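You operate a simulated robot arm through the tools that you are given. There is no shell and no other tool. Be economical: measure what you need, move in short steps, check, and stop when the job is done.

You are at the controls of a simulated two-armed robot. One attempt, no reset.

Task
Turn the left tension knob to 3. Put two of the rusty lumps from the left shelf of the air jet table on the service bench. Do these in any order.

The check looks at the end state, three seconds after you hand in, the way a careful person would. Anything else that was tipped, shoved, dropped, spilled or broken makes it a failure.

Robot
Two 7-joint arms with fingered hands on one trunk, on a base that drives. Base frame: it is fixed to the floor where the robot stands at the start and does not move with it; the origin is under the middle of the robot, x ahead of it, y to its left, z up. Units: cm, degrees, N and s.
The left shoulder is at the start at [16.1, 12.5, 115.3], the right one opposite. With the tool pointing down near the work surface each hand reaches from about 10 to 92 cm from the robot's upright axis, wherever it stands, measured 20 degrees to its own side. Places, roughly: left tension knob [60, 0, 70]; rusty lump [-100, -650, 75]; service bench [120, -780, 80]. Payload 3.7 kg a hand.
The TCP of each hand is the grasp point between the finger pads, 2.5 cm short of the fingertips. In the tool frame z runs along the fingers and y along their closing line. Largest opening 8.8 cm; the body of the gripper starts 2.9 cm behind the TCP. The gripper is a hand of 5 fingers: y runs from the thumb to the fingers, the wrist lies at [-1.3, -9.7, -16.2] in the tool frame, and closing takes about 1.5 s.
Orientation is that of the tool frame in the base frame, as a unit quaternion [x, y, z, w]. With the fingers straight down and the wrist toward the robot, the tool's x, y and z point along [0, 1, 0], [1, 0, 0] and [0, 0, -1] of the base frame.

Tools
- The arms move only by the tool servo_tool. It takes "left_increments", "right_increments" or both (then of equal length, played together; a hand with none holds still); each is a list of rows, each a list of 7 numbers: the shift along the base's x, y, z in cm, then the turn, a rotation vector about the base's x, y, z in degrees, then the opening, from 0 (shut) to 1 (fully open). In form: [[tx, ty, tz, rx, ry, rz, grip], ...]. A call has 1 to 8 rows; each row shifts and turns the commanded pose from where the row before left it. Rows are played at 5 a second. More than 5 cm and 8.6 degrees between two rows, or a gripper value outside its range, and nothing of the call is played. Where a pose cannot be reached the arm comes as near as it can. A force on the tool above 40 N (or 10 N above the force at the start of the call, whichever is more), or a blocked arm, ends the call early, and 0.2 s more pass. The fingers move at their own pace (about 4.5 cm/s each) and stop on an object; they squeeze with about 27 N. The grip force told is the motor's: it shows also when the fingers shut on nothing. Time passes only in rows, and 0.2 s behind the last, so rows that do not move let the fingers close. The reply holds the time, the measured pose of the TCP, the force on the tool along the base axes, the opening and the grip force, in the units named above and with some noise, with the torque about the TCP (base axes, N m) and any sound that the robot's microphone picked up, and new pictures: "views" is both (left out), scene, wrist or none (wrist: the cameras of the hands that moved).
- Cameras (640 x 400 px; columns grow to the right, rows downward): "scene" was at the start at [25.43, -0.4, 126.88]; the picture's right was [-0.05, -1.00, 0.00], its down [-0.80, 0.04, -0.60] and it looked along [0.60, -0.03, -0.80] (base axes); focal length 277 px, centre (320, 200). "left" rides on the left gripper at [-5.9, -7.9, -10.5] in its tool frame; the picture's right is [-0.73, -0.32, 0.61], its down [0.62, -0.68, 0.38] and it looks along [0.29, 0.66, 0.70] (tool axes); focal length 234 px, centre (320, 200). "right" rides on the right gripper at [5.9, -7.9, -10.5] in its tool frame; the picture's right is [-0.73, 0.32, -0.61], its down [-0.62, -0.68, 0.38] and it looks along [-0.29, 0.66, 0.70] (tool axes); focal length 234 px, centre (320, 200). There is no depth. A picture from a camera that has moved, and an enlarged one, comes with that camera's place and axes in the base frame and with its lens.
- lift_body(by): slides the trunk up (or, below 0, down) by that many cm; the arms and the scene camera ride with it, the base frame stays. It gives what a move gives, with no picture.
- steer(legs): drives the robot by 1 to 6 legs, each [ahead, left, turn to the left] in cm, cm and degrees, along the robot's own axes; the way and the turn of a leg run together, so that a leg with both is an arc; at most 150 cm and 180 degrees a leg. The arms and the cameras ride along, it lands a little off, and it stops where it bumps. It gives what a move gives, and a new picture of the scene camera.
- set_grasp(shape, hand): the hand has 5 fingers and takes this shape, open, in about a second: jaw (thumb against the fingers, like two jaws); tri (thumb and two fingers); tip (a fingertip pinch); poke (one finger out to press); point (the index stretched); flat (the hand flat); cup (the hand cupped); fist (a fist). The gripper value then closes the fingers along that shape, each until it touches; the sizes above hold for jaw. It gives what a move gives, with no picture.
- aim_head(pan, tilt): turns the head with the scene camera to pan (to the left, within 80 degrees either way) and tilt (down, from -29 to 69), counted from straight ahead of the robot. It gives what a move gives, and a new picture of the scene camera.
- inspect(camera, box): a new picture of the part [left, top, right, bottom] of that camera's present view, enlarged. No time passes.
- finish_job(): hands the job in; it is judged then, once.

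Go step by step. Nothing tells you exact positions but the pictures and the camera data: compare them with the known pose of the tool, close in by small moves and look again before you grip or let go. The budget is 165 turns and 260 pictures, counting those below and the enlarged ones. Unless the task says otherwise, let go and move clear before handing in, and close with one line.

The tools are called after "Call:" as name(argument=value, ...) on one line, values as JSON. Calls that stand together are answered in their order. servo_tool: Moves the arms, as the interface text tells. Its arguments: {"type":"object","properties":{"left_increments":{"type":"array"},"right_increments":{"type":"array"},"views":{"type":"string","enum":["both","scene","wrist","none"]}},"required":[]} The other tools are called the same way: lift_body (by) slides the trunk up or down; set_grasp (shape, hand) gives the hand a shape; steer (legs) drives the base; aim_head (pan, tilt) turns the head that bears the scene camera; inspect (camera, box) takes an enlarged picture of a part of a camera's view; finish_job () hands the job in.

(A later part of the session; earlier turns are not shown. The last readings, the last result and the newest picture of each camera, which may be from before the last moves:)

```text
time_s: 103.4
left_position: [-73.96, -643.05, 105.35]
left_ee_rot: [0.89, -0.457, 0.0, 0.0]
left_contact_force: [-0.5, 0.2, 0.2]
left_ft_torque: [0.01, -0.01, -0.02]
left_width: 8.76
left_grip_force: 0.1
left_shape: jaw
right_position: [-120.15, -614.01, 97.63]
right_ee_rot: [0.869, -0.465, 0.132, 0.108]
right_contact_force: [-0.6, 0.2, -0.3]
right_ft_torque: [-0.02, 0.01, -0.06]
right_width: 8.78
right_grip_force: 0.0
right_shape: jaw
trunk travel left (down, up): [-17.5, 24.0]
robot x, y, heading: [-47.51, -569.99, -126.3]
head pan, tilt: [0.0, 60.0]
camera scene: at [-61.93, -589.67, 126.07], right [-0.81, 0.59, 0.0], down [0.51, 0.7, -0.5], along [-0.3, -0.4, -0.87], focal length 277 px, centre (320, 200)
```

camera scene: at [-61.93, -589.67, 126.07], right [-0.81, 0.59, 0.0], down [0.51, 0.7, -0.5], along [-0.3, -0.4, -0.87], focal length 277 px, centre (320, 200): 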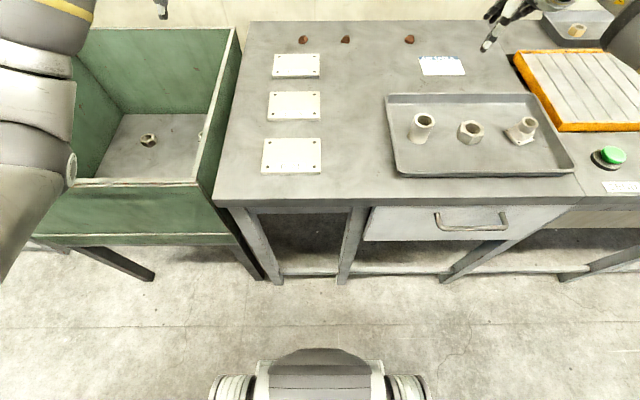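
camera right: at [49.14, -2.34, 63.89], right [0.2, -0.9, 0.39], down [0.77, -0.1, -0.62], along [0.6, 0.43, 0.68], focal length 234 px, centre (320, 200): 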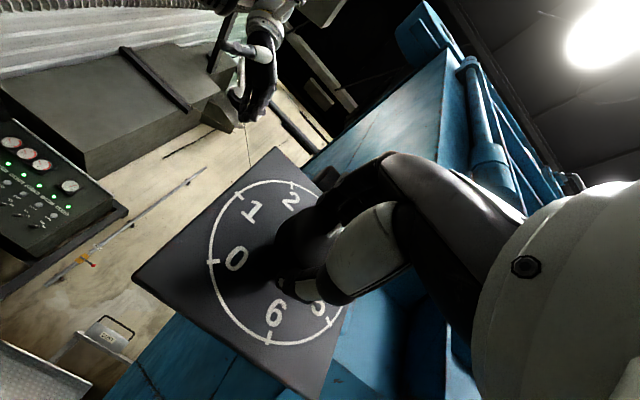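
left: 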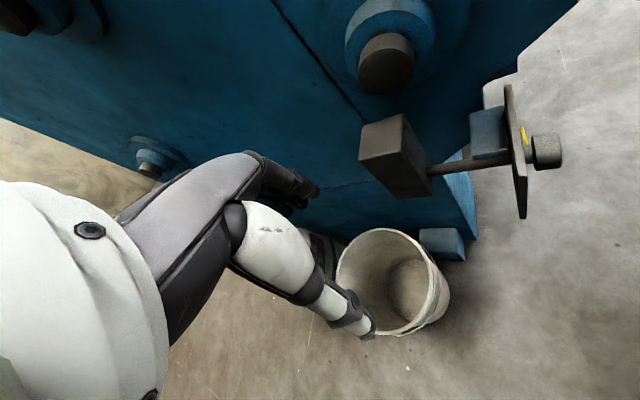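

Lumps are refined to (-108.5, -661.5) and (-119.3, -654). My base front has about 25 cm to the table legs, so I move 19 cm closer.

Call:
steer(legs=[[19, 0, 0]])

Call:
lift_body(by=-6)

```text
time_s: 104.9
left_position: [-84.81, -658.19, 105.26]
left_ee_rot: [0.89, -0.456, 0.0, 0.001]
left_contact_force: [0.5, 0.6, 0.1]
left_ft_torque: [0.0, 0.04, -0.01]
left_width: 8.76
left_grip_force: 0.1
left_shape: jaw
right_position: [-131.19, -629.36, 97.68]
right_ee_rot: [0.87, -0.462, 0.133, 0.107]
right_contact_force: [-0.9, 0.1, -0.1]
right_ft_torque: [0.01, -0.01, -0.02]
right_width: 8.73
right_grip_force: 0.0
right_shape: jaw
trunk travel left (down, up): [-17.5, 24.0]
robot x, y, heading: [-58.61, -585.32, -125.9]
head pan, tilt: [0.0, 60.0]
camera scene: at [-72.99, -604.83, 126.05], right [-0.81, 0.59, 0.0], down [0.51, 0.7, -0.5], along [-0.3, -0.4, -0.87], focal length 277 px, centre (320, 200)
```

scene: 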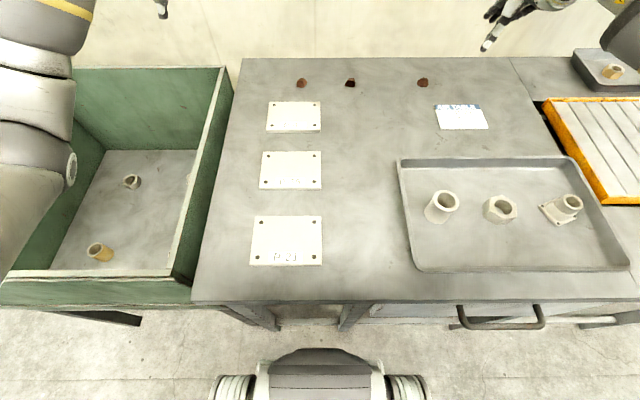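

```text
time_s: 105.9
left_position: [-84.79, -657.99, 99.54]
left_ee_rot: [0.89, -0.456, 0.0, 0.002]
left_contact_force: [-0.6, -0.5, 0.8]
left_ft_torque: [0.0, 0.01, 0.0]
left_width: 8.79
left_grip_force: 0.0
left_shape: jaw
right_position: [-131.17, -629.11, 91.98]
right_ee_rot: [0.87, -0.463, 0.132, 0.109]
right_contact_force: [-0.2, 0.0, 0.5]
right_ft_torque: [0.01, 0.01, -0.01]
right_width: 8.77
right_grip_force: 0.1
right_shape: jaw
trunk travel left (down, up): [-11.5, 30.0]
robot x, y, heading: [-58.9, -584.96, -126.4]
head pan, tilt: [0.0, 60.0]
```

I bring the left hand above lump 1, rotating it forward.

Call:
servo_tool(left_increments=[[-3.8, 0, -1, 0, 0, 3, 1], [-3.8, 0, -1, 0, 0, 3, 1], [-3.8, 0, -1, 0, 0, 3, 1], [-3.8, 0, -1, 0, 0, 3, 1], [-3.8, 0, -1, 0, 0, 3, 1], [-3, 0, -1, 0, 0, 3, 1], [0, 0, 0, 0, 0, 0, 1]])

```text
time_s: 107.5
left_position: [-107.11, -658.36, 93.25]
left_ee_rot: [0.951, -0.31, -0.001, 0.001]
left_contact_force: [-0.7, 0.2, -0.4]
left_ft_torque: [0.01, -0.01, -0.01]
left_width: 8.78
left_grip_force: 0.0
left_shape: jaw
right_position: [-131.22, -629.27, 91.6]
right_ee_rot: [0.87, -0.463, 0.132, 0.108]
right_contact_force: [0.7, 0.1, -0.9]
right_ft_torque: [-0.04, -0.01, -0.02]
right_width: 8.75
right_grip_force: 0.0
right_shape: jaw
trunk travel left (down, up): [-11.5, 30.0]
robot x, y, heading: [-58.61, -584.8, -126.2]
head pan, tilt: [0.0, 60.0]
camera scene: at [-76.81, -610.08, 119.1], right [-0.81, 0.59, 0.0], down [0.51, 0.7, -0.5], along [-0.3, -0.4, -0.87], focal length 277 px, centre (320, 200)
camera left: at [-107.07, -648.46, 103.74], right [-0.4, 0.69, -0.61], down [0.91, 0.18, -0.38], along [-0.15, -0.7, -0.69], focal length 234 px, centre (320, 200)
```

scene: 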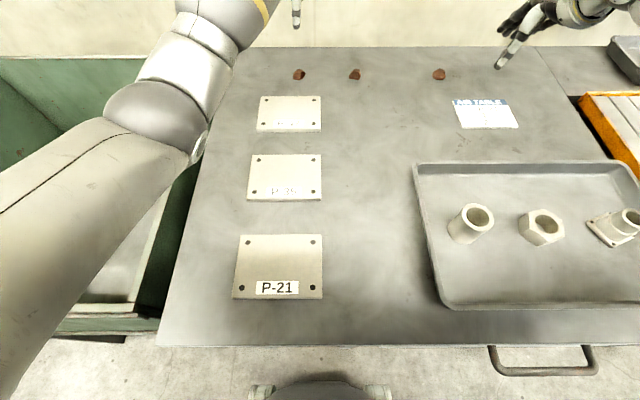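
left: 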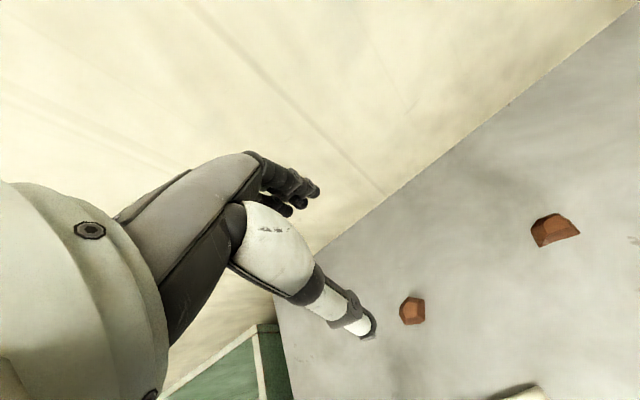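

Triangulating with the wrist camera, lump 1 is at (-104.6, -655.2, 81.3) and lump 2 at (-114.3, -648.2, 81), so the table top is about z=80. I move over lump 1 and descend partway.

Call:
servo_tool(left_increments=[[1.3, 1.6, 0, 0, 0, 0, 1], [1.2, 1.6, 0, 0, 0, 0, 1], [0, 0, -2.5, 0, 0, 0, 1], [0, 0, -2.5, 0, 0, 0, 1], [0, 0, 0, 0, 0, 0, 1]])

```text
time_s: 108.7
left_position: [-104.55, -654.98, 88.37]
left_ee_rot: [0.95, -0.311, 0.0, 0.001]
left_contact_force: [-0.3, -0.8, 0.9]
left_ft_torque: [0.01, -0.01, -0.02]
left_width: 8.77
left_grip_force: 0.1
left_shape: jaw
right_position: [-131.04, -629.12, 91.6]
right_ee_rot: [0.87, -0.463, 0.133, 0.107]
right_contact_force: [0.2, 0.5, -0.2]
right_ft_torque: [0.0, -0.03, 0.0]
right_width: 8.73
right_grip_force: 0.1
right_shape: jaw
trunk travel left (down, up): [-11.5, 30.0]
robot x, y, heading: [-58.55, -585.26, -126.0]
head pan, tilt: [0.0, 60.0]
camera scene: at [-76.82, -610.06, 119.1], right [-0.81, 0.59, 0.0], down [0.51, 0.7, -0.5], along [-0.3, -0.4, -0.87], focal length 277 px, centre (320, 200)
camera left: at [-104.45, -645.11, 98.8], right [-0.39, 0.69, -0.61], down [0.91, 0.18, -0.38], along [-0.15, -0.7, -0.7], focal length 234 px, centre (320, 200)
```

scene: 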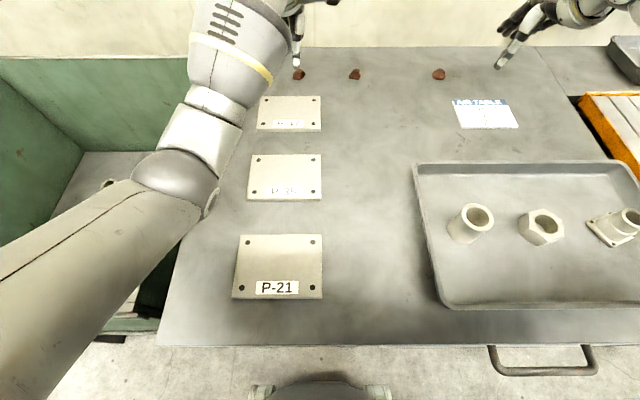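
left: 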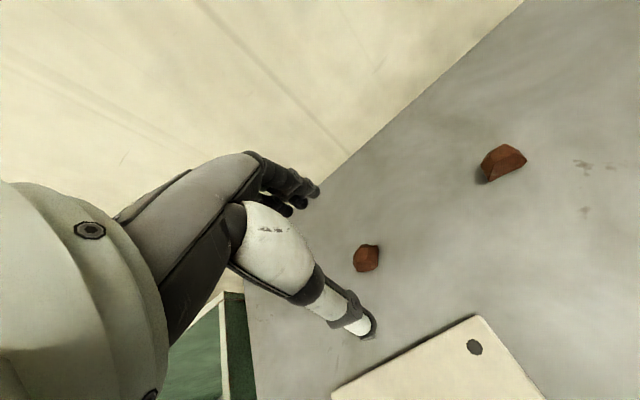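

The lump is centred under the hand. I narrow the opening so the thumb clears the white plate, then descend.

Call:
servo_tool(left_increments=[[0, 0, 0, 0, 0, 0, 0.6], [0, 0, -1, 0, 0, 0, 0.6], [0, 0, -1, 0, 0, 0, 0.6], [0, 0, -1, 0, 0, 0, 0.6], [0, 0, -0.7, 0, 0, 0, 0.6], [0, 0, 0, 0, 0, 0, 0.6]])

```text
time_s: 110.1
left_position: [-104.39, -654.94, 84.48]
left_ee_rot: [0.95, -0.311, 0.0, 0.0]
left_contact_force: [0.3, -0.1, -0.9]
left_ft_torque: [0.02, -0.02, -0.01]
left_width: 5.32
left_grip_force: 0.1
left_shape: jaw
right_position: [-131.18, -629.14, 91.65]
right_ee_rot: [0.87, -0.463, 0.132, 0.107]
right_contact_force: [0.8, -0.3, -0.3]
right_ft_torque: [-0.02, 0.02, 0.01]
right_width: 8.77
right_grip_force: 0.2
right_shape: jaw
trunk travel left (down, up): [-11.5, 30.0]
robot x, y, heading: [-58.75, -585.27, -126.0]
head pan, tilt: [0.0, 60.0]
camera scene: at [-76.83, -610.07, 119.1], right [-0.81, 0.59, 0.0], down [0.51, 0.7, -0.5], along [-0.3, -0.4, -0.87], focal length 277 px, centre (320, 200)
camera left: at [-104.31, -645.02, 94.97], right [-0.39, 0.69, -0.61], down [0.91, 0.18, -0.38], along [-0.15, -0.7, -0.7], focal length 234 px, centre (320, 200)
```

scene: 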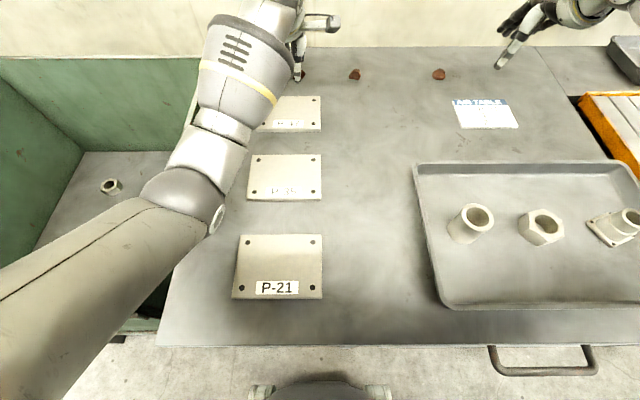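
left: 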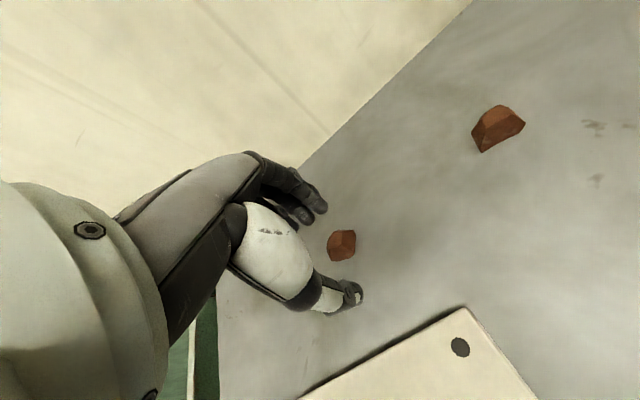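

Call:
servo_tool(left_increments=[[0, 0, -0.6, 0, 0, 0, 0.6], [0, 0, -0.5, 0, 0, 0, 0.6], [0, 0, -0.4, 0, 0, 0, 0.6], [0, 0, 0, 0, 0, 0, 0.6]], views="wrist")

```text
time_s: 111.1
left_position: [-104.37, -654.9, 82.95]
left_ee_rot: [0.95, -0.312, -0.001, 0.0]
left_contact_force: [-0.2, 0.9, 0.2]
left_ft_torque: [0.02, -0.02, 0.01]
left_width: 5.31
left_grip_force: 0.1
left_shape: jaw
right_position: [-131.3, -629.3, 91.59]
right_ee_rot: [0.869, -0.464, 0.133, 0.107]
right_contact_force: [0.2, -0.3, 0.5]
right_ft_torque: [-0.02, -0.02, 0.01]
right_width: 8.76
right_grip_force: 0.1
right_shape: jaw
trunk travel left (down, up): [-11.5, 30.0]
robot x, y, heading: [-58.76, -584.76, -126.1]
head pan, tilt: [0.0, 60.0]
camera left: at [-104.31, -645.02, 93.44], right [-0.39, 0.69, -0.61], down [0.91, 0.18, -0.38], along [-0.15, -0.7, -0.7], focal length 234 px, centre (320, 200)
```

left: 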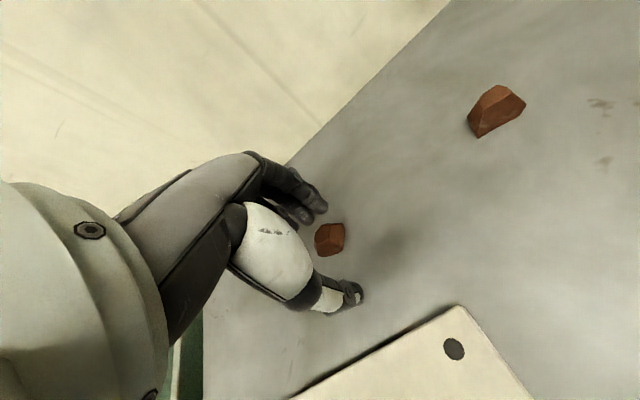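

Call:
servo_tool(left_increments=[[0, 0, -0.3, 0, 0, 0, 0.5], [0, 0, 0, 0, 0, 0, 0.3], [0, 0, 0, 0, 0, 0, 0.1], [0, 0, 0, 0, 0, 0, 0.1], [0, 0, 0, 0, 0, 0, 0.1], [0, 0, 0, 0, 0, 0, 0.1]], views="wrist")

```text
time_s: 112.5
left_position: [-104.35, -654.87, 82.83]
left_ee_rot: [0.95, -0.312, 0.0, 0.001]
left_contact_force: [0.2, -0.3, 2.5]
left_ft_torque: [-0.02, -0.03, 0.0]
left_width: 1.43
left_grip_force: 27.5
left_shape: jaw
right_position: [-131.19, -629.21, 91.74]
right_ee_rot: [0.869, -0.464, 0.132, 0.107]
right_contact_force: [0.7, 0.5, -0.2]
right_ft_torque: [0.0, -0.01, 0.02]
right_width: 8.76
right_grip_force: 0.2
right_shape: jaw
trunk travel left (down, up): [-11.5, 30.0]
robot x, y, heading: [-58.7, -585.06, -126.2]
head pan, tilt: [0.0, 60.0]
camera left: at [-104.35, -644.99, 93.24], right [-0.39, 0.69, -0.61], down [0.91, 0.18, -0.38], along [-0.16, -0.7, -0.69], focal length 234 px, centre (320, 200)
```

left: 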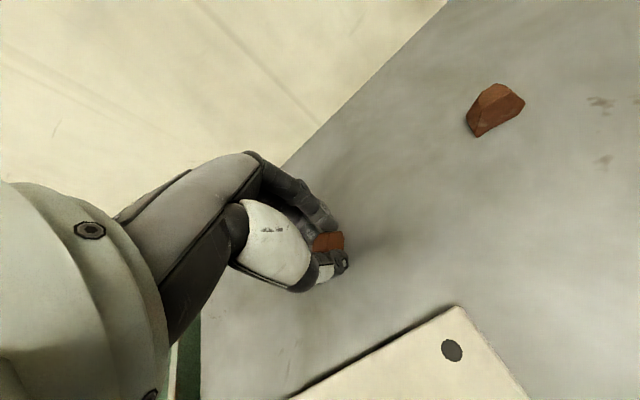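

Width 1.4 at full grip force and the lump is between the pads. I lift slowly and check.

Call:
servo_tool(left_increments=[[0, 0, 1, 0, 0, 0, 0], [0, 0, 2, 0, 0, 0, 0], [0, 0, 3, 0, 0, 0, 0], [0, 0, 3, 0, 0, 0, 0], [0, 0, 3, 0, 0, 0, 0], [0, 0, 0, 0, 0, 0, 0]], views="wrist")

```text
time_s: 113.9
left_position: [-104.4, -655.1, 95.14]
left_ee_rot: [0.95, -0.311, 0.0, 0.0]
left_contact_force: [0.4, -0.9, -1.0]
left_ft_torque: [-0.02, 0.0, 0.02]
left_width: 1.37
left_grip_force: 27.3
left_shape: jaw
right_position: [-131.16, -629.3, 91.71]
right_ee_rot: [0.87, -0.463, 0.133, 0.106]
right_contact_force: [0.0, -0.6, -0.9]
right_ft_torque: [-0.06, -0.01, 0.01]
right_width: 8.74
right_grip_force: 0.0
right_shape: jaw
trunk travel left (down, up): [-11.5, 30.0]
robot x, y, heading: [-58.81, -584.73, -126.0]
head pan, tilt: [0.0, 60.0]
camera left: at [-104.24, -645.19, 105.42], right [-0.39, 0.69, -0.61], down [0.91, 0.18, -0.38], along [-0.15, -0.7, -0.7], focal length 234 px, centre (320, 200)
```

left: 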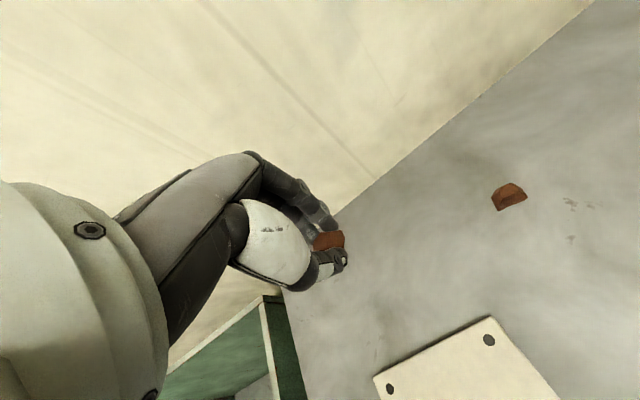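

Lump 1 is held. The left hand moves aside while I bring the right hand, straightened, above lump 2.

Call:
servo_tool(left_increments=[[3, -1, 2, 0, 0, 0, 0], [3, -1, 2, 0, 0, 0, 0], [3, -1, 2, 0, 0, 0, 0], [3, -1, 2, 0, 0, 0, 0], [3, 0, 0, 0, 0, 0, 0], [0, 0, 0, 0, 0, 0, 0], [0, 0, 0, 0, 0, 0, 0], [0, 0, 0, 0, 0, 0, 0]], right_increments=[[0, 0, 1, 4.5, 1.9, 4, 1], [0, 0, 0, 4.5, 1.9, 4, 1], [2, -2, 0, 4.5, 1.9, 4, 1], [3, -3.2, 0, 4.5, 1.9, 4, 1], [3, -3.4, 0, 0, 0, 4, 1], [3, -3.4, 0, 0, 0, 0, 1], [3, -3.4, 0, 0, 0, 0, 1], [2.8, -3.4, 0, 0, 0, 0, 1]])

```text
time_s: 115.7
left_position: [-89.24, -659.09, 102.6]
left_ee_rot: [0.951, -0.31, 0.0, 0.001]
left_contact_force: [-0.1, 0.1, 0.2]
left_ft_torque: [-0.01, 0.03, 0.01]
left_width: 1.36
left_grip_force: 27.5
left_shape: jaw
right_position: [-114.43, -648.08, 92.69]
right_ee_rot: [0.95, -0.313, 0.014, -0.018]
right_contact_force: [-0.3, -0.9, -0.3]
right_ft_torque: [0.0, -0.01, 0.02]
right_width: 8.74
right_grip_force: 0.1
right_shape: jaw
trunk travel left (down, up): [-11.5, 30.0]
robot x, y, heading: [-58.65, -585.14, -126.2]
head pan, tilt: [0.0, 60.0]
camera scene: at [-76.78, -610.13, 119.09], right [-0.81, 0.59, 0.0], down [0.51, 0.7, -0.5], along [-0.3, -0.4, -0.87], focal length 277 px, centre (320, 200)
camera right: at [-105.29, -645.67, 103.68], right [-0.8, 0.15, 0.58], down [-0.08, 0.93, -0.36], along [-0.6, -0.34, -0.73], focal length 234 px, centre (320, 200)
camera left: at [-89.2, -649.18, 113.05], right [-0.4, 0.69, -0.61], down [0.91, 0.18, -0.38], along [-0.15, -0.7, -0.7], focal length 234 px, centre (320, 200)
```

scene: 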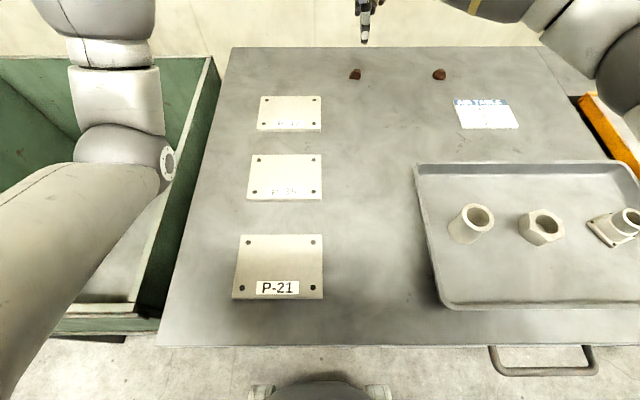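
right: 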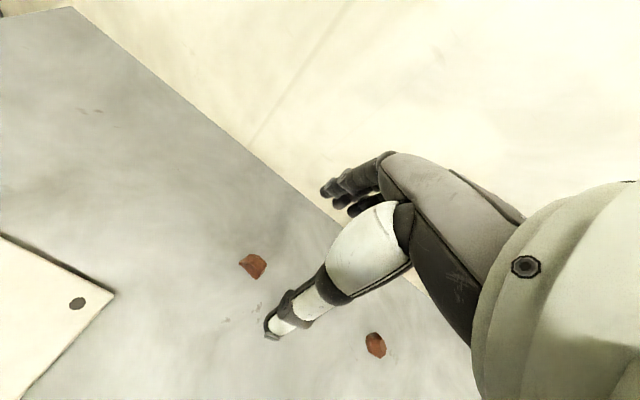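
left: 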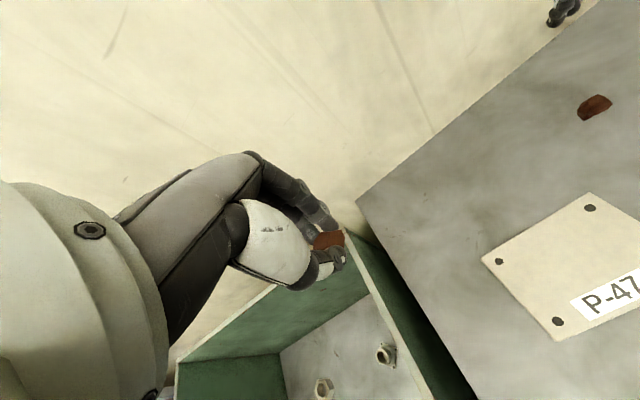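

Call:
servo_tool(right_increments=[[0, 0, -2.5, 0, 0, 0, 0.6], [0, 0, -2.5, 0, 0, 0, 0.6], [0, 0, -2.5, 0, 0, 0, 0.6], [0, 0, 0, 0, 0, 0, 0.6]], views="wrist")

```text
time_s: 116.7
left_position: [-89.33, -658.93, 102.7]
left_ee_rot: [0.95, -0.312, 0.0, 0.0]
left_contact_force: [-0.4, 0.4, -0.5]
left_ft_torque: [0.02, -0.01, 0.04]
left_width: 1.37
left_grip_force: 26.7
left_shape: jaw
right_position: [-114.29, -647.94, 85.02]
right_ee_rot: [0.95, -0.312, 0.013, -0.019]
right_contact_force: [0.6, 0.4, 0.3]
right_ft_torque: [0.0, 0.01, 0.02]
right_width: 5.33
right_grip_force: 0.0
right_shape: jaw
trunk travel left (down, up): [-11.5, 30.0]
robot x, y, heading: [-58.37, -584.79, -126.0]
head pan, tilt: [0.0, 60.0]
camera right: at [-105.15, -645.43, 96.03], right [-0.8, 0.16, 0.58], down [-0.08, 0.93, -0.36], along [-0.6, -0.34, -0.73], focal length 234 px, centre (320, 200)
```

right: 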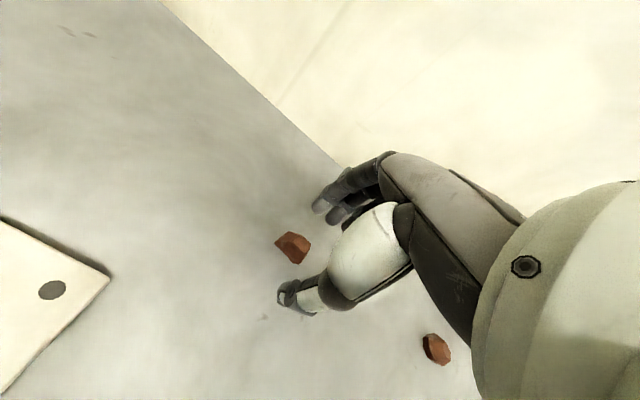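

Call:
servo_tool(right_increments=[[0.2, -0.4, -0.8, 0, 0, 0, 0.6], [0, 0, -0.8, 0, 0, 0, 0.6], [0, 0, -0.7, 0, 0, 0, 0.6], [0, 0, 0, 0, 0, 0, 0.5]], views="wrist")

Call:
servo_tool(right_increments=[[0, 0, 0, 0, 0, 0, 0.4], [0, 0, 0, 0, 0, 0, 0.2], [0, 0, 0, 0, 0, 0, 0.1], [0, 0, 0, 0, 0, 0, 0], [0, 0, 0, 0, 0, 0, 0], [0, 0, 0, 0, 0, 0, 0]], views="wrist")

```text
time_s: 117.7
left_position: [-89.22, -658.99, 102.66]
left_ee_rot: [0.95, -0.312, -0.001, 0.0]
left_contact_force: [-0.3, -0.4, -1.2]
left_ft_torque: [0.02, 0.0, 0.01]
left_width: 1.35
left_grip_force: 27.4
left_shape: jaw
right_position: [-114.14, -648.43, 82.97]
right_ee_rot: [0.95, -0.312, 0.014, -0.02]
right_contact_force: [0.0, -1.0, 0.3]
right_ft_torque: [-0.01, -0.04, 0.03]
right_width: 4.45
right_grip_force: 0.1
right_shape: jaw
trunk travel left (down, up): [-11.5, 30.0]
robot x, y, heading: [-58.49, -585.08, -126.0]
head pan, tilt: [0.0, 60.0]
camera right: at [-105.03, -645.93, 93.82], right [-0.8, 0.15, 0.58], down [-0.08, 0.93, -0.36], along [-0.6, -0.34, -0.73], focal length 234 px, centre (320, 200)
```

right: 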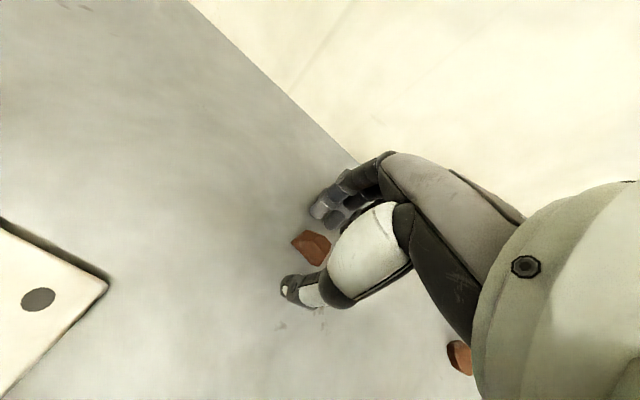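

```text
time_s: 119.1
left_position: [-89.27, -658.95, 102.6]
left_ee_rot: [0.95, -0.312, -0.001, 0.001]
left_contact_force: [0.6, -0.6, 0.1]
left_ft_torque: [0.01, 0.01, 0.01]
left_width: 1.32
left_grip_force: 26.9
left_shape: jaw
right_position: [-114.19, -648.34, 82.97]
right_ee_rot: [0.949, -0.313, 0.014, -0.018]
right_contact_force: [0.4, 0.7, 4.8]
right_ft_torque: [-0.05, 0.01, -0.01]
right_width: 1.12
right_grip_force: 26.8
right_shape: jaw
trunk travel left (down, up): [-11.5, 30.0]
robot x, y, heading: [-59.22, -584.91, -126.3]
head pan, tilt: [0.0, 60.0]
camera right: at [-105.01, -645.91, 93.94], right [-0.8, 0.16, 0.58], down [-0.08, 0.93, -0.36], along [-0.6, -0.34, -0.73], focal length 234 px, centre (320, 200)
```

right: 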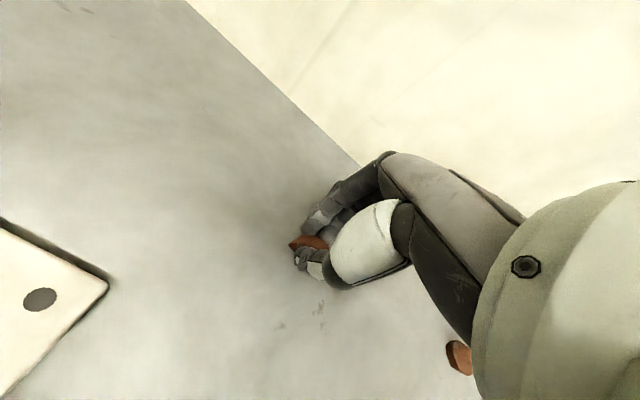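

Call:
servo_tool(right_increments=[[0, 0, 1, 0, 0, 0, 0], [0, 0, 2, 0, 0, 0, 0], [0, 0, 3, 0, 0, 0, 0], [0, 0, 3, 0, 0, 0, 0], [0, 0, 3, 0, 0, 0, 0], [0, 0, 3, 0, 0, 0, 0], [0, 0, 0, 0, 0, 0, 0]])

```text
time_s: 120.7
left_position: [-89.37, -659.08, 102.75]
left_ee_rot: [0.95, -0.312, 0.0, -0.001]
left_contact_force: [-0.1, 0.5, -0.7]
left_ft_torque: [0.01, 0.02, 0.01]
left_width: 1.36
left_grip_force: 27.1
left_shape: jaw
right_position: [-114.17, -648.61, 97.76]
right_ee_rot: [0.95, -0.312, 0.015, -0.021]
right_contact_force: [0.7, -1.0, -0.5]
right_ft_torque: [0.0, 0.01, 0.0]
right_width: 1.07
right_grip_force: 27.1
right_shape: jaw
trunk travel left (down, up): [-11.5, 30.0]
robot x, y, heading: [-58.77, -584.85, -126.0]
head pan, tilt: [0.0, 60.0]
camera scene: at [-76.86, -610.11, 119.07], right [-0.81, 0.59, 0.0], down [0.51, 0.7, -0.5], along [-0.3, -0.4, -0.87], focal length 277 px, centre (320, 200)
camera right: at [-105.07, -646.08, 108.74], right [-0.8, 0.15, 0.58], down [-0.08, 0.93, -0.36], along [-0.6, -0.34, -0.73], focal length 234 px, centre (320, 200)
```

scene: 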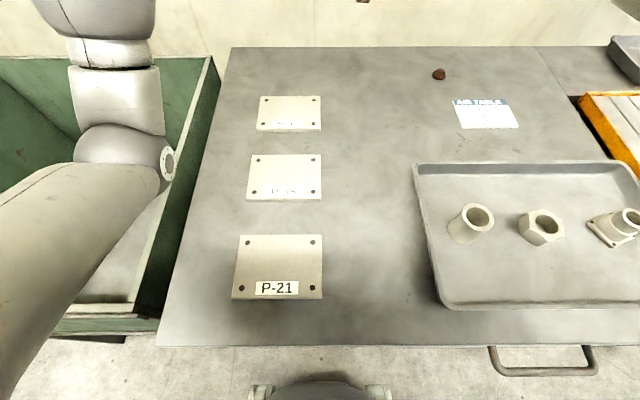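
right: 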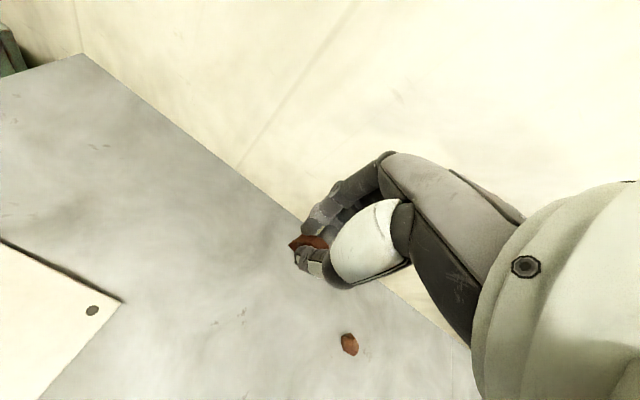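

Both lumps are held. I raise the trunk slightly, back away, and look toward the service bench on my left.

Call:
lift_body(by=6)

Call:
steer(legs=[[-90, 0, 0]])

Call:
aim_head(pan=60, tilt=25)

```text
time_s: 121.7
left_position: [-89.46, -659.14, 108.46]
left_ee_rot: [0.95, -0.311, 0.0, -0.002]
left_contact_force: [0.1, -0.1, -0.8]
left_ft_torque: [0.01, -0.04, 0.01]
left_width: 1.35
left_grip_force: 27.1
left_shape: jaw
right_position: [-114.4, -648.61, 103.5]
right_ee_rot: [0.95, -0.312, 0.013, -0.021]
right_contact_force: [-0.4, 0.1, -0.2]
right_ft_torque: [0.01, -0.02, -0.05]
right_width: 1.08
right_grip_force: 27.1
right_shape: jaw
trunk travel left (down, up): [-17.5, 24.0]
robot x, y, heading: [-58.9, -585.18, -126.0]
head pan, tilt: [0.0, 60.0]
```

```text
time_s: 126.6
left_position: [-33.73, -583.42, 108.76]
left_ee_rot: [0.952, -0.306, 0.0, -0.001]
left_contact_force: [-0.3, 0.3, 0.1]
left_ft_torque: [-0.04, 0.01, -0.01]
left_width: 1.33
left_grip_force: 27.2
left_shape: jaw
right_position: [-58.66, -573.19, 103.95]
right_ee_rot: [0.951, -0.309, 0.013, -0.019]
right_contact_force: [0.6, 1.0, -0.2]
right_ft_torque: [0.03, -0.02, 0.01]
right_width: 1.05
right_grip_force: 27.0
right_shape: jaw
trunk travel left (down, up): [-17.5, 24.0]
robot x, y, heading: [-3.58, -509.33, -125.9]
head pan, tilt: [0.0, 60.0]
camera scene: at [-17.79, -529.16, 126.06], right [-0.81, 0.58, 0.0], down [0.51, 0.7, -0.5], along [-0.29, -0.41, -0.87], focal length 277 px, centre (320, 200)
```

scene: 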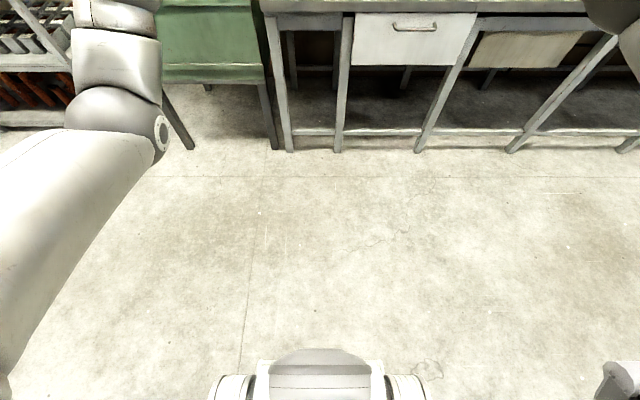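

```text
time_s: 127.9
left_position: [-33.74, -583.33, 108.83]
left_ee_rot: [0.952, -0.306, 0.0, 0.0]
left_contact_force: [0.1, -0.2, 0.7]
left_ft_torque: [-0.01, 0.03, -0.02]
left_width: 1.32
left_grip_force: 27.0
left_shape: jaw
right_position: [-58.57, -573.05, 103.81]
right_ee_rot: [0.951, -0.308, 0.014, -0.019]
right_contact_force: [0.2, -0.3, -0.2]
right_ft_torque: [-0.01, -0.04, 0.0]
right_width: 1.04
right_grip_force: 26.4
right_shape: jaw
trunk travel left (down, up): [-17.5, 24.0]
robot x, y, heading: [-3.51, -509.04, -125.8]
head pan, tilt: [60.0, 25.0]
camera scene: at [-10.12, -532.16, 131.06], right [-0.91, -0.41, 0.0], down [-0.17, 0.39, -0.91], along [0.37, -0.83, -0.42], focal length 277 px, centre (320, 200)
```

scene: 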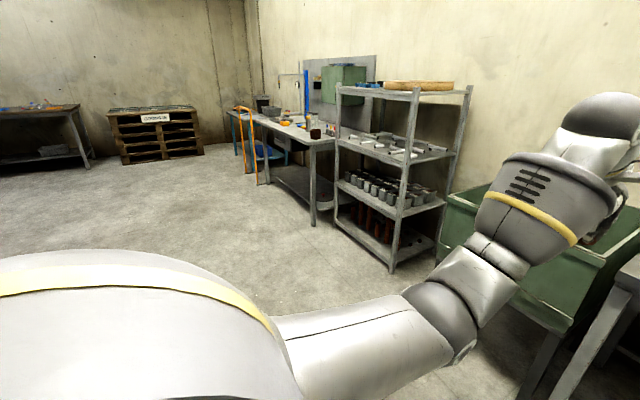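

The lane is clear. I strafe left in front of the bench.

Call:
steer(legs=[[0, 120, 0], [0, 120, 0]])

Call:
aim_head(pan=0, tilt=30)

```text
time_s: 148.9
left_position: [157.12, -722.51, 108.73]
left_ee_rot: [0.948, -0.317, 0.001, 0.0]
left_contact_force: [0.4, -0.4, -0.9]
left_ft_torque: [0.0, 0.0, -0.01]
left_width: 1.31
left_grip_force: 27.2
left_shape: jaw
right_position: [132.33, -711.67, 103.77]
right_ee_rot: [0.948, -0.318, 0.014, -0.019]
right_contact_force: [-0.4, 0.1, 0.3]
right_ft_torque: [0.01, -0.03, -0.01]
right_width: 1.03
right_grip_force: 26.8
right_shape: jaw
trunk travel left (down, up): [-17.5, 24.0]
robot x, y, heading: [188.89, -648.84, -127.0]
head pan, tilt: [60.0, 25.0]
camera scene: at [181.73, -671.64, 131.07], right [-0.92, -0.39, 0.0], down [-0.17, 0.39, -0.91], along [0.35, -0.83, -0.42], focal length 277 px, centre (320, 200)
```

scene: 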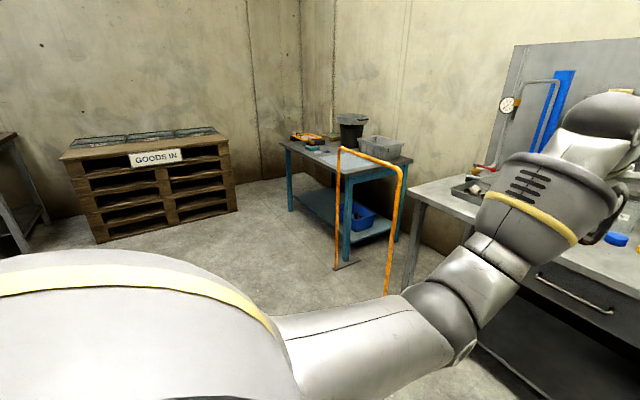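

```text
time_s: 150.2
left_position: [156.98, -722.46, 108.75]
left_ee_rot: [0.948, -0.317, 0.001, 0.0]
left_contact_force: [-0.4, -0.3, -0.7]
left_ft_torque: [0.01, -0.02, 0.02]
left_width: 1.3
left_grip_force: 26.9
left_shape: jaw
right_position: [132.31, -711.56, 103.82]
right_ee_rot: [0.948, -0.318, 0.014, -0.019]
right_contact_force: [-0.7, -1.3, 0.5]
right_ft_torque: [-0.01, 0.03, -0.01]
right_width: 1.02
right_grip_force: 27.0
right_shape: jaw
trunk travel left (down, up): [-17.5, 24.0]
robot x, y, heading: [188.33, -648.96, -127.1]
head pan, tilt: [0.0, 30.0]
camera scene: at [172.69, -670.39, 130.27], right [-0.8, 0.6, 0.0], down [0.3, 0.4, -0.87], along [-0.52, -0.69, -0.5], focal length 277 px, centre (320, 200)
```

scene: 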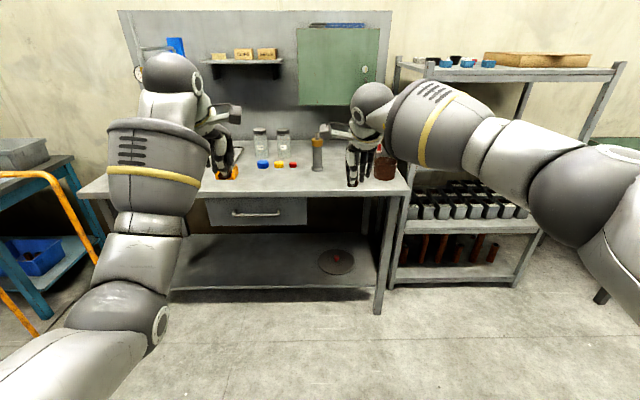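

The front strip of the bench is free, with items toward the back and a pot at the right. I approach 42 cm.

Call:
steer(legs=[[42, 0, 0]])

Call:
aim_head(pan=0, tilt=50)

```text
time_s: 152.7
left_position: [131.85, -755.69, 108.66]
left_ee_rot: [0.948, -0.319, 0.0, 0.0]
left_contact_force: [-0.7, 0.2, -0.3]
left_ft_torque: [0.03, 0.01, 0.01]
left_width: 1.31
left_grip_force: 26.6
left_shape: jaw
right_position: [107.15, -744.8, 103.79]
right_ee_rot: [0.948, -0.319, 0.014, -0.019]
right_contact_force: [0.1, -0.9, -0.3]
right_ft_torque: [0.0, -0.01, 0.02]
right_width: 1.05
right_grip_force: 26.8
right_shape: jaw
trunk travel left (down, up): [-17.5, 24.0]
robot x, y, heading: [163.49, -682.16, -127.0]
head pan, tilt: [0.0, 30.0]
camera scene: at [147.58, -703.63, 130.27], right [-0.8, 0.6, 0.0], down [0.3, 0.4, -0.87], along [-0.52, -0.69, -0.5], focal length 277 px, centre (320, 200)
```

scene: 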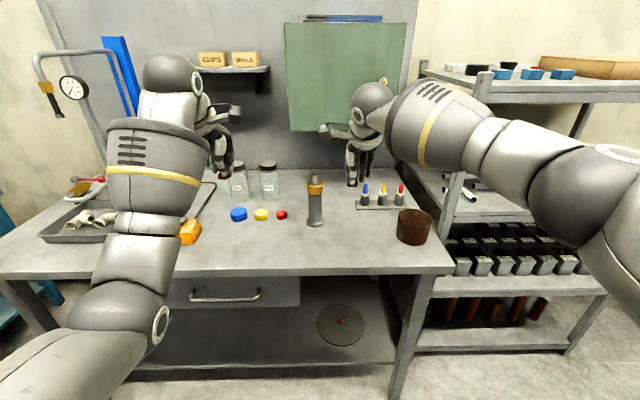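

```text
time_s: 153.6
left_position: [131.87, -755.61, 108.75]
left_ee_rot: [0.948, -0.318, 0.001, -0.001]
left_contact_force: [0.0, -0.2, 0.8]
left_ft_torque: [0.0, 0.02, 0.0]
left_width: 1.31
left_grip_force: 26.8
left_shape: jaw
right_position: [107.19, -744.75, 103.92]
right_ee_rot: [0.947, -0.32, 0.013, -0.02]
right_contact_force: [-0.1, -0.3, -0.5]
right_ft_torque: [0.04, 0.01, -0.01]
right_width: 1.01
right_grip_force: 26.9
right_shape: jaw
trunk travel left (down, up): [-17.5, 24.0]
robot x, y, heading: [163.5, -681.77, -127.0]
head pan, tilt: [0.0, 50.0]
camera scene: at [148.41, -702.53, 127.32], right [-0.8, 0.6, 0.0], down [0.46, 0.61, -0.64], along [-0.39, -0.51, -0.77], focal length 277 px, centre (320, 200)
```

scene: 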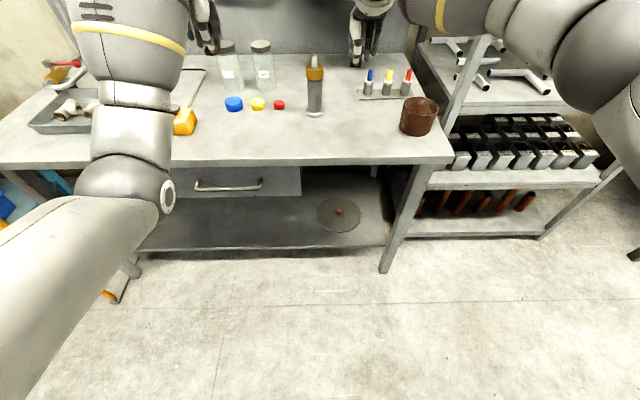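

I shift the hands over the front strip of the bench and check with the wrist cameras.

Call:
servo_tool(left_increments=[[-2.5, -3.3, -3, 0, 0, 0, 0], [-2.5, -3.3, -4, 0, 0, 0, 0], [-2.5, -3.4, -4, 0, 0, 0, 0], [0, 0, -3, 0, 0, 0, 0], [0, 0, 0, 0, 0, 0, 0]], right_increments=[[-2.1, -2.8, -2, 0, 0, 0, 0], [-2.1, -2.8, -3, 0, 0, 0, 0], [0, 0, -3, 0, 0, 0, 0], [0, 0, -2, 0, 0, 0, 0], [0, 0, 0, 0, 0, 0, 0]])

```text
refused: row 1 steps farther than a row can; nothing moved
```

Call:
servo_tool(left_increments=[[-2.5, -3.3, -1, 0, 0, 0, 0], [-2.5, -3.3, -1, 0, 0, 0, 0], [-2.5, -3.4, -1, 0, 0, 0, 0], [0, 0, -4, 0, 0, 0, 0], [0, 0, -4, 0, 0, 0, 0], [0, 0, -3, 0, 0, 0, 0], [0, 0, 0, 0, 0, 0, 0]], right_increments=[[-2.1, -2.8, -1, 0, 0, 0, 0], [-2.1, -2.8, -1, 0, 0, 0, 0], [0, 0, -2, 0, 0, 0, 0], [0, 0, -2, 0, 0, 0, 0], [0, 0, -2, 0, 0, 0, 0], [0, 0, -2, 0, 0, 0, 0], [0, 0, 0, 0, 0, 0, 0]])

```text
time_s: 155.2
left_position: [124.75, -765.02, 94.64]
left_ee_rot: [0.948, -0.319, 0.0, 0.001]
left_contact_force: [0.0, 0.3, -0.4]
left_ft_torque: [-0.02, -0.02, -0.02]
left_width: 1.32
left_grip_force: 26.4
left_shape: jaw
left hand out of reach, approached as far as the arm can: row 3
right_position: [104.4, -747.77, 93.75]
right_ee_rot: [0.947, -0.319, 0.014, -0.018]
right_contact_force: [-0.9, 0.4, 0.3]
right_ft_torque: [0.01, 0.0, -0.01]
right_width: 1.0
right_grip_force: 26.4
right_shape: jaw
right hand out of reach, approached as far as the arm can: row 2
trunk travel left (down, up): [-17.5, 24.0]
robot x, y, heading: [163.68, -682.2, -127.0]
head pan, tilt: [0.0, 50.0]
camera scene: at [148.44, -702.47, 127.35], right [-0.8, 0.6, 0.0], down [0.46, 0.61, -0.64], along [-0.39, -0.51, -0.77], focal length 277 px, centre (320, 200)
camera right: at [113.53, -745.39, 104.82], right [-0.8, 0.17, 0.58], down [-0.07, 0.93, -0.36], along [-0.6, -0.33, -0.73], focal length 234 px, centre (320, 200)
camera left: at [124.94, -755.11, 105.17], right [-0.39, 0.69, -0.61], down [0.91, 0.17, -0.38], along [-0.17, -0.7, -0.69], focal length 234 px, centre (320, 200)
```

scene: 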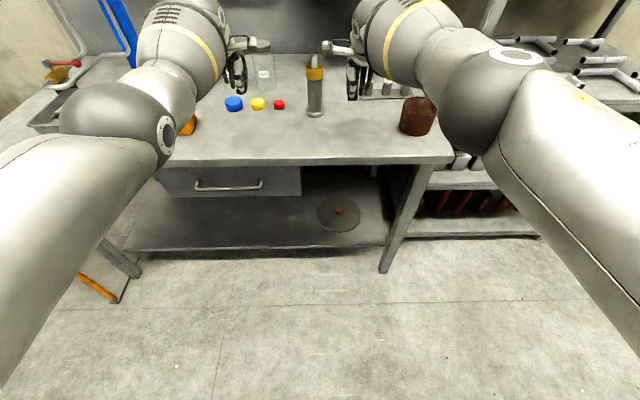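
right: 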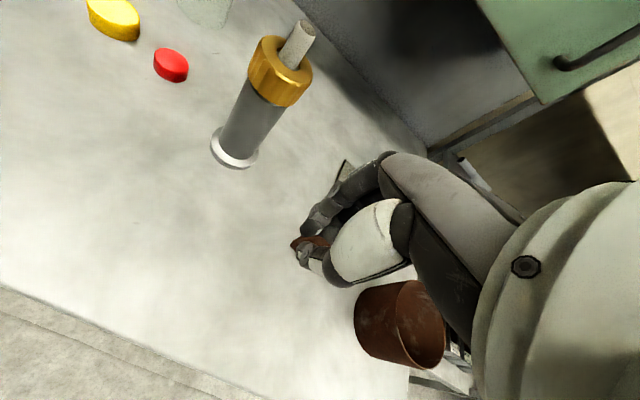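
left: 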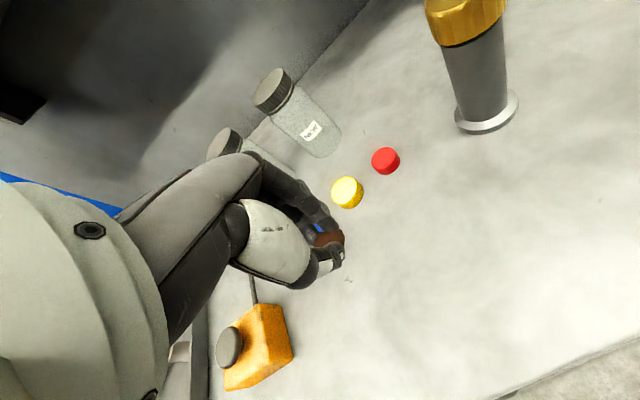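

Bench top is about z=80.7, and both spots are clear. I descend both hands.

Call:
servo_tool(left_increments=[[0, 0, -3, 0, 0, 0, 0], [0, 0, -3, 0, 0, 0, 0], [0, 0, -2.5, 0, 0, 0, 0], [0, 0, 0, 0, 0, 0, 0]], right_increments=[[0, 0, -3, 0, 0, 0, 0], [0, 0, -2.5, 0, 0, 0, 0], [0, 0, -2, 0, 0, 0, 0], [0, 0, 0, 0, 0, 0, 0]])

```text
time_s: 156.2
left_position: [125.05, -764.19, 86.47]
left_ee_rot: [0.948, -0.318, -0.001, 0.001]
left_contact_force: [1.6, -0.1, -0.1]
left_ft_torque: [-0.01, 0.01, 0.02]
left_width: 1.31
left_grip_force: 26.8
left_shape: jaw
left hand out of reach, approached as far as the arm can: row 2, 3
right_position: [104.68, -746.83, 85.91]
right_ee_rot: [0.948, -0.319, 0.013, -0.019]
right_contact_force: [-0.5, -0.5, 0.4]
right_ft_torque: [0.0, -0.02, -0.02]
right_width: 1.0
right_grip_force: 27.0
right_shape: jaw
right hand out of reach, approached as far as the arm can: row 1, 2, 3
trunk travel left (down, up): [-17.5, 24.0]
robot x, y, heading: [163.47, -682.17, -127.0]
head pan, tilt: [0.0, 50.0]
camera scene: at [148.47, -702.46, 127.36], right [-0.8, 0.6, 0.0], down [0.46, 0.61, -0.64], along [-0.39, -0.51, -0.77], focal length 277 px, centre (320, 200)
camera right: at [113.96, -744.41, 96.7], right [-0.8, 0.17, 0.58], down [-0.07, 0.93, -0.36], along [-0.6, -0.33, -0.73], focal length 234 px, centre (320, 200)
camera left: at [125.36, -754.37, 96.9], right [-0.39, 0.69, -0.61], down [0.91, 0.17, -0.38], along [-0.17, -0.7, -0.69], focal length 234 px, centre (320, 200)
```

scene: 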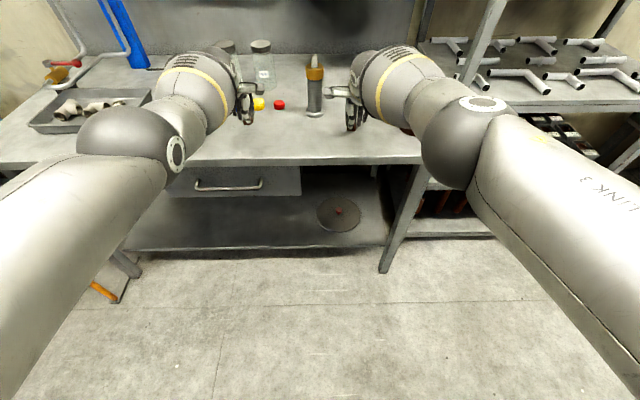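
right: 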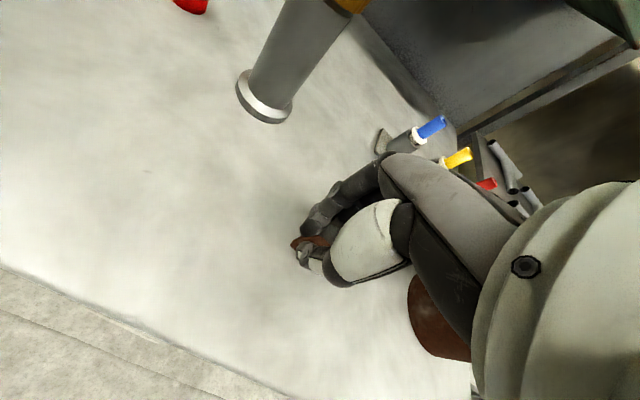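
left: 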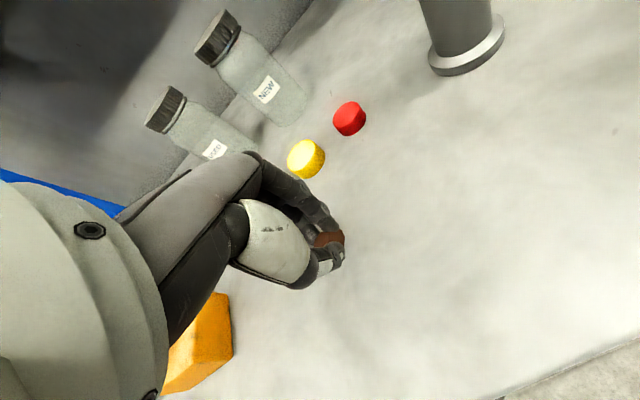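

The arms are at their reach limit in height, so I lower the trunk gently for the final centimetres.

Call:
lift_body(by=-1.8)

```text
time_s: 156.8
left_position: [125.36, -764.28, 84.63]
left_ee_rot: [0.948, -0.318, 0.0, 0.001]
left_contact_force: [-0.1, -0.3, -0.1]
left_ft_torque: [-0.02, -0.01, 0.04]
left_width: 1.29
left_grip_force: 26.8
left_shape: jaw
right_position: [104.86, -746.82, 83.81]
right_ee_rot: [0.948, -0.319, 0.013, -0.02]
right_contact_force: [-0.6, 0.8, -0.6]
right_ft_torque: [-0.02, -0.01, -0.01]
right_width: 1.05
right_grip_force: 26.7
right_shape: jaw
trunk travel left (down, up): [-15.7, 25.8]
robot x, y, heading: [163.47, -682.52, -126.9]
head pan, tilt: [0.0, 50.0]
```

Call:
servo_tool(right_increments=[[0, 0, -0.3, 0, 0, 0, 0], [0, 0, -0.3, 0, 0, 0, 0], [0, 0, -0.3, 0, 0, 0, 0], [0, 0, 0, 0, 0, 0, 0]], left_increments=[[0, 0, -0.3, 0, 0, 0, 0], [0, 0, -0.3, 0, 0, 0, 0], [0, 0, -0.3, 0, 0, 0, 0], [0, 0, 0, 0, 0, 0, 0]], views="wrist")

```text
time_s: 157.8
left_position: [125.49, -764.05, 83.86]
left_ee_rot: [0.948, -0.318, 0.0, 0.002]
left_contact_force: [1.0, -0.1, -1.0]
left_ft_torque: [0.04, 0.03, -0.05]
left_width: 1.31
left_grip_force: 27.1
left_shape: jaw
right_position: [104.79, -746.81, 83.26]
right_ee_rot: [0.948, -0.319, 0.014, -0.017]
right_contact_force: [-0.6, 0.3, 11.0]
right_ft_torque: [-0.05, 0.01, 0.0]
right_width: 1.03
right_grip_force: 27.2
right_shape: jaw
trunk travel left (down, up): [-15.7, 25.8]
robot x, y, heading: [163.52, -682.14, -127.0]
head pan, tilt: [0.0, 50.0]
camera right: at [114.03, -744.44, 94.17], right [-0.79, 0.17, 0.58], down [-0.07, 0.93, -0.36], along [-0.6, -0.33, -0.73], focal length 234 px, centre (320, 200)
camera left: at [125.58, -754.21, 94.28], right [-0.39, 0.69, -0.61], down [0.91, 0.17, -0.39], along [-0.17, -0.7, -0.69], focal length 234 px, centre (320, 200)
```

right: 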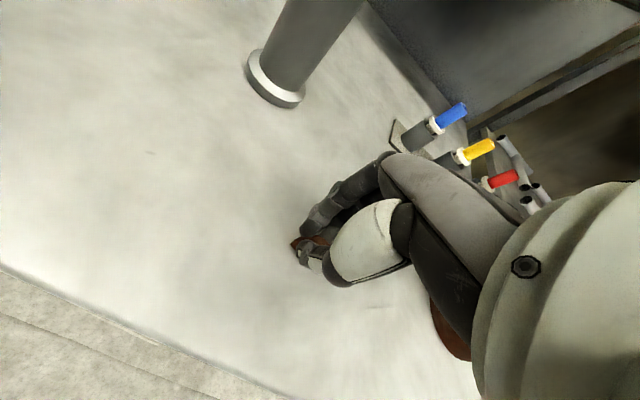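
left: 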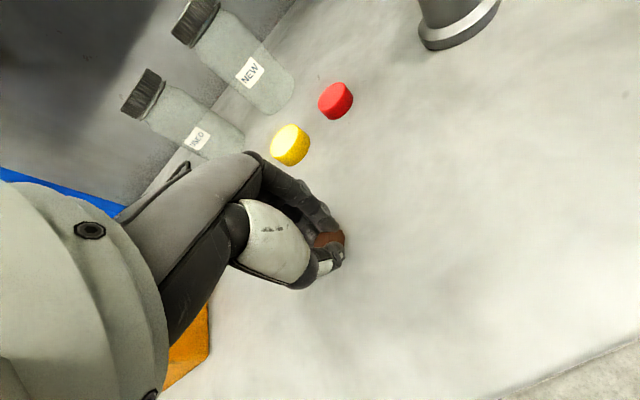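

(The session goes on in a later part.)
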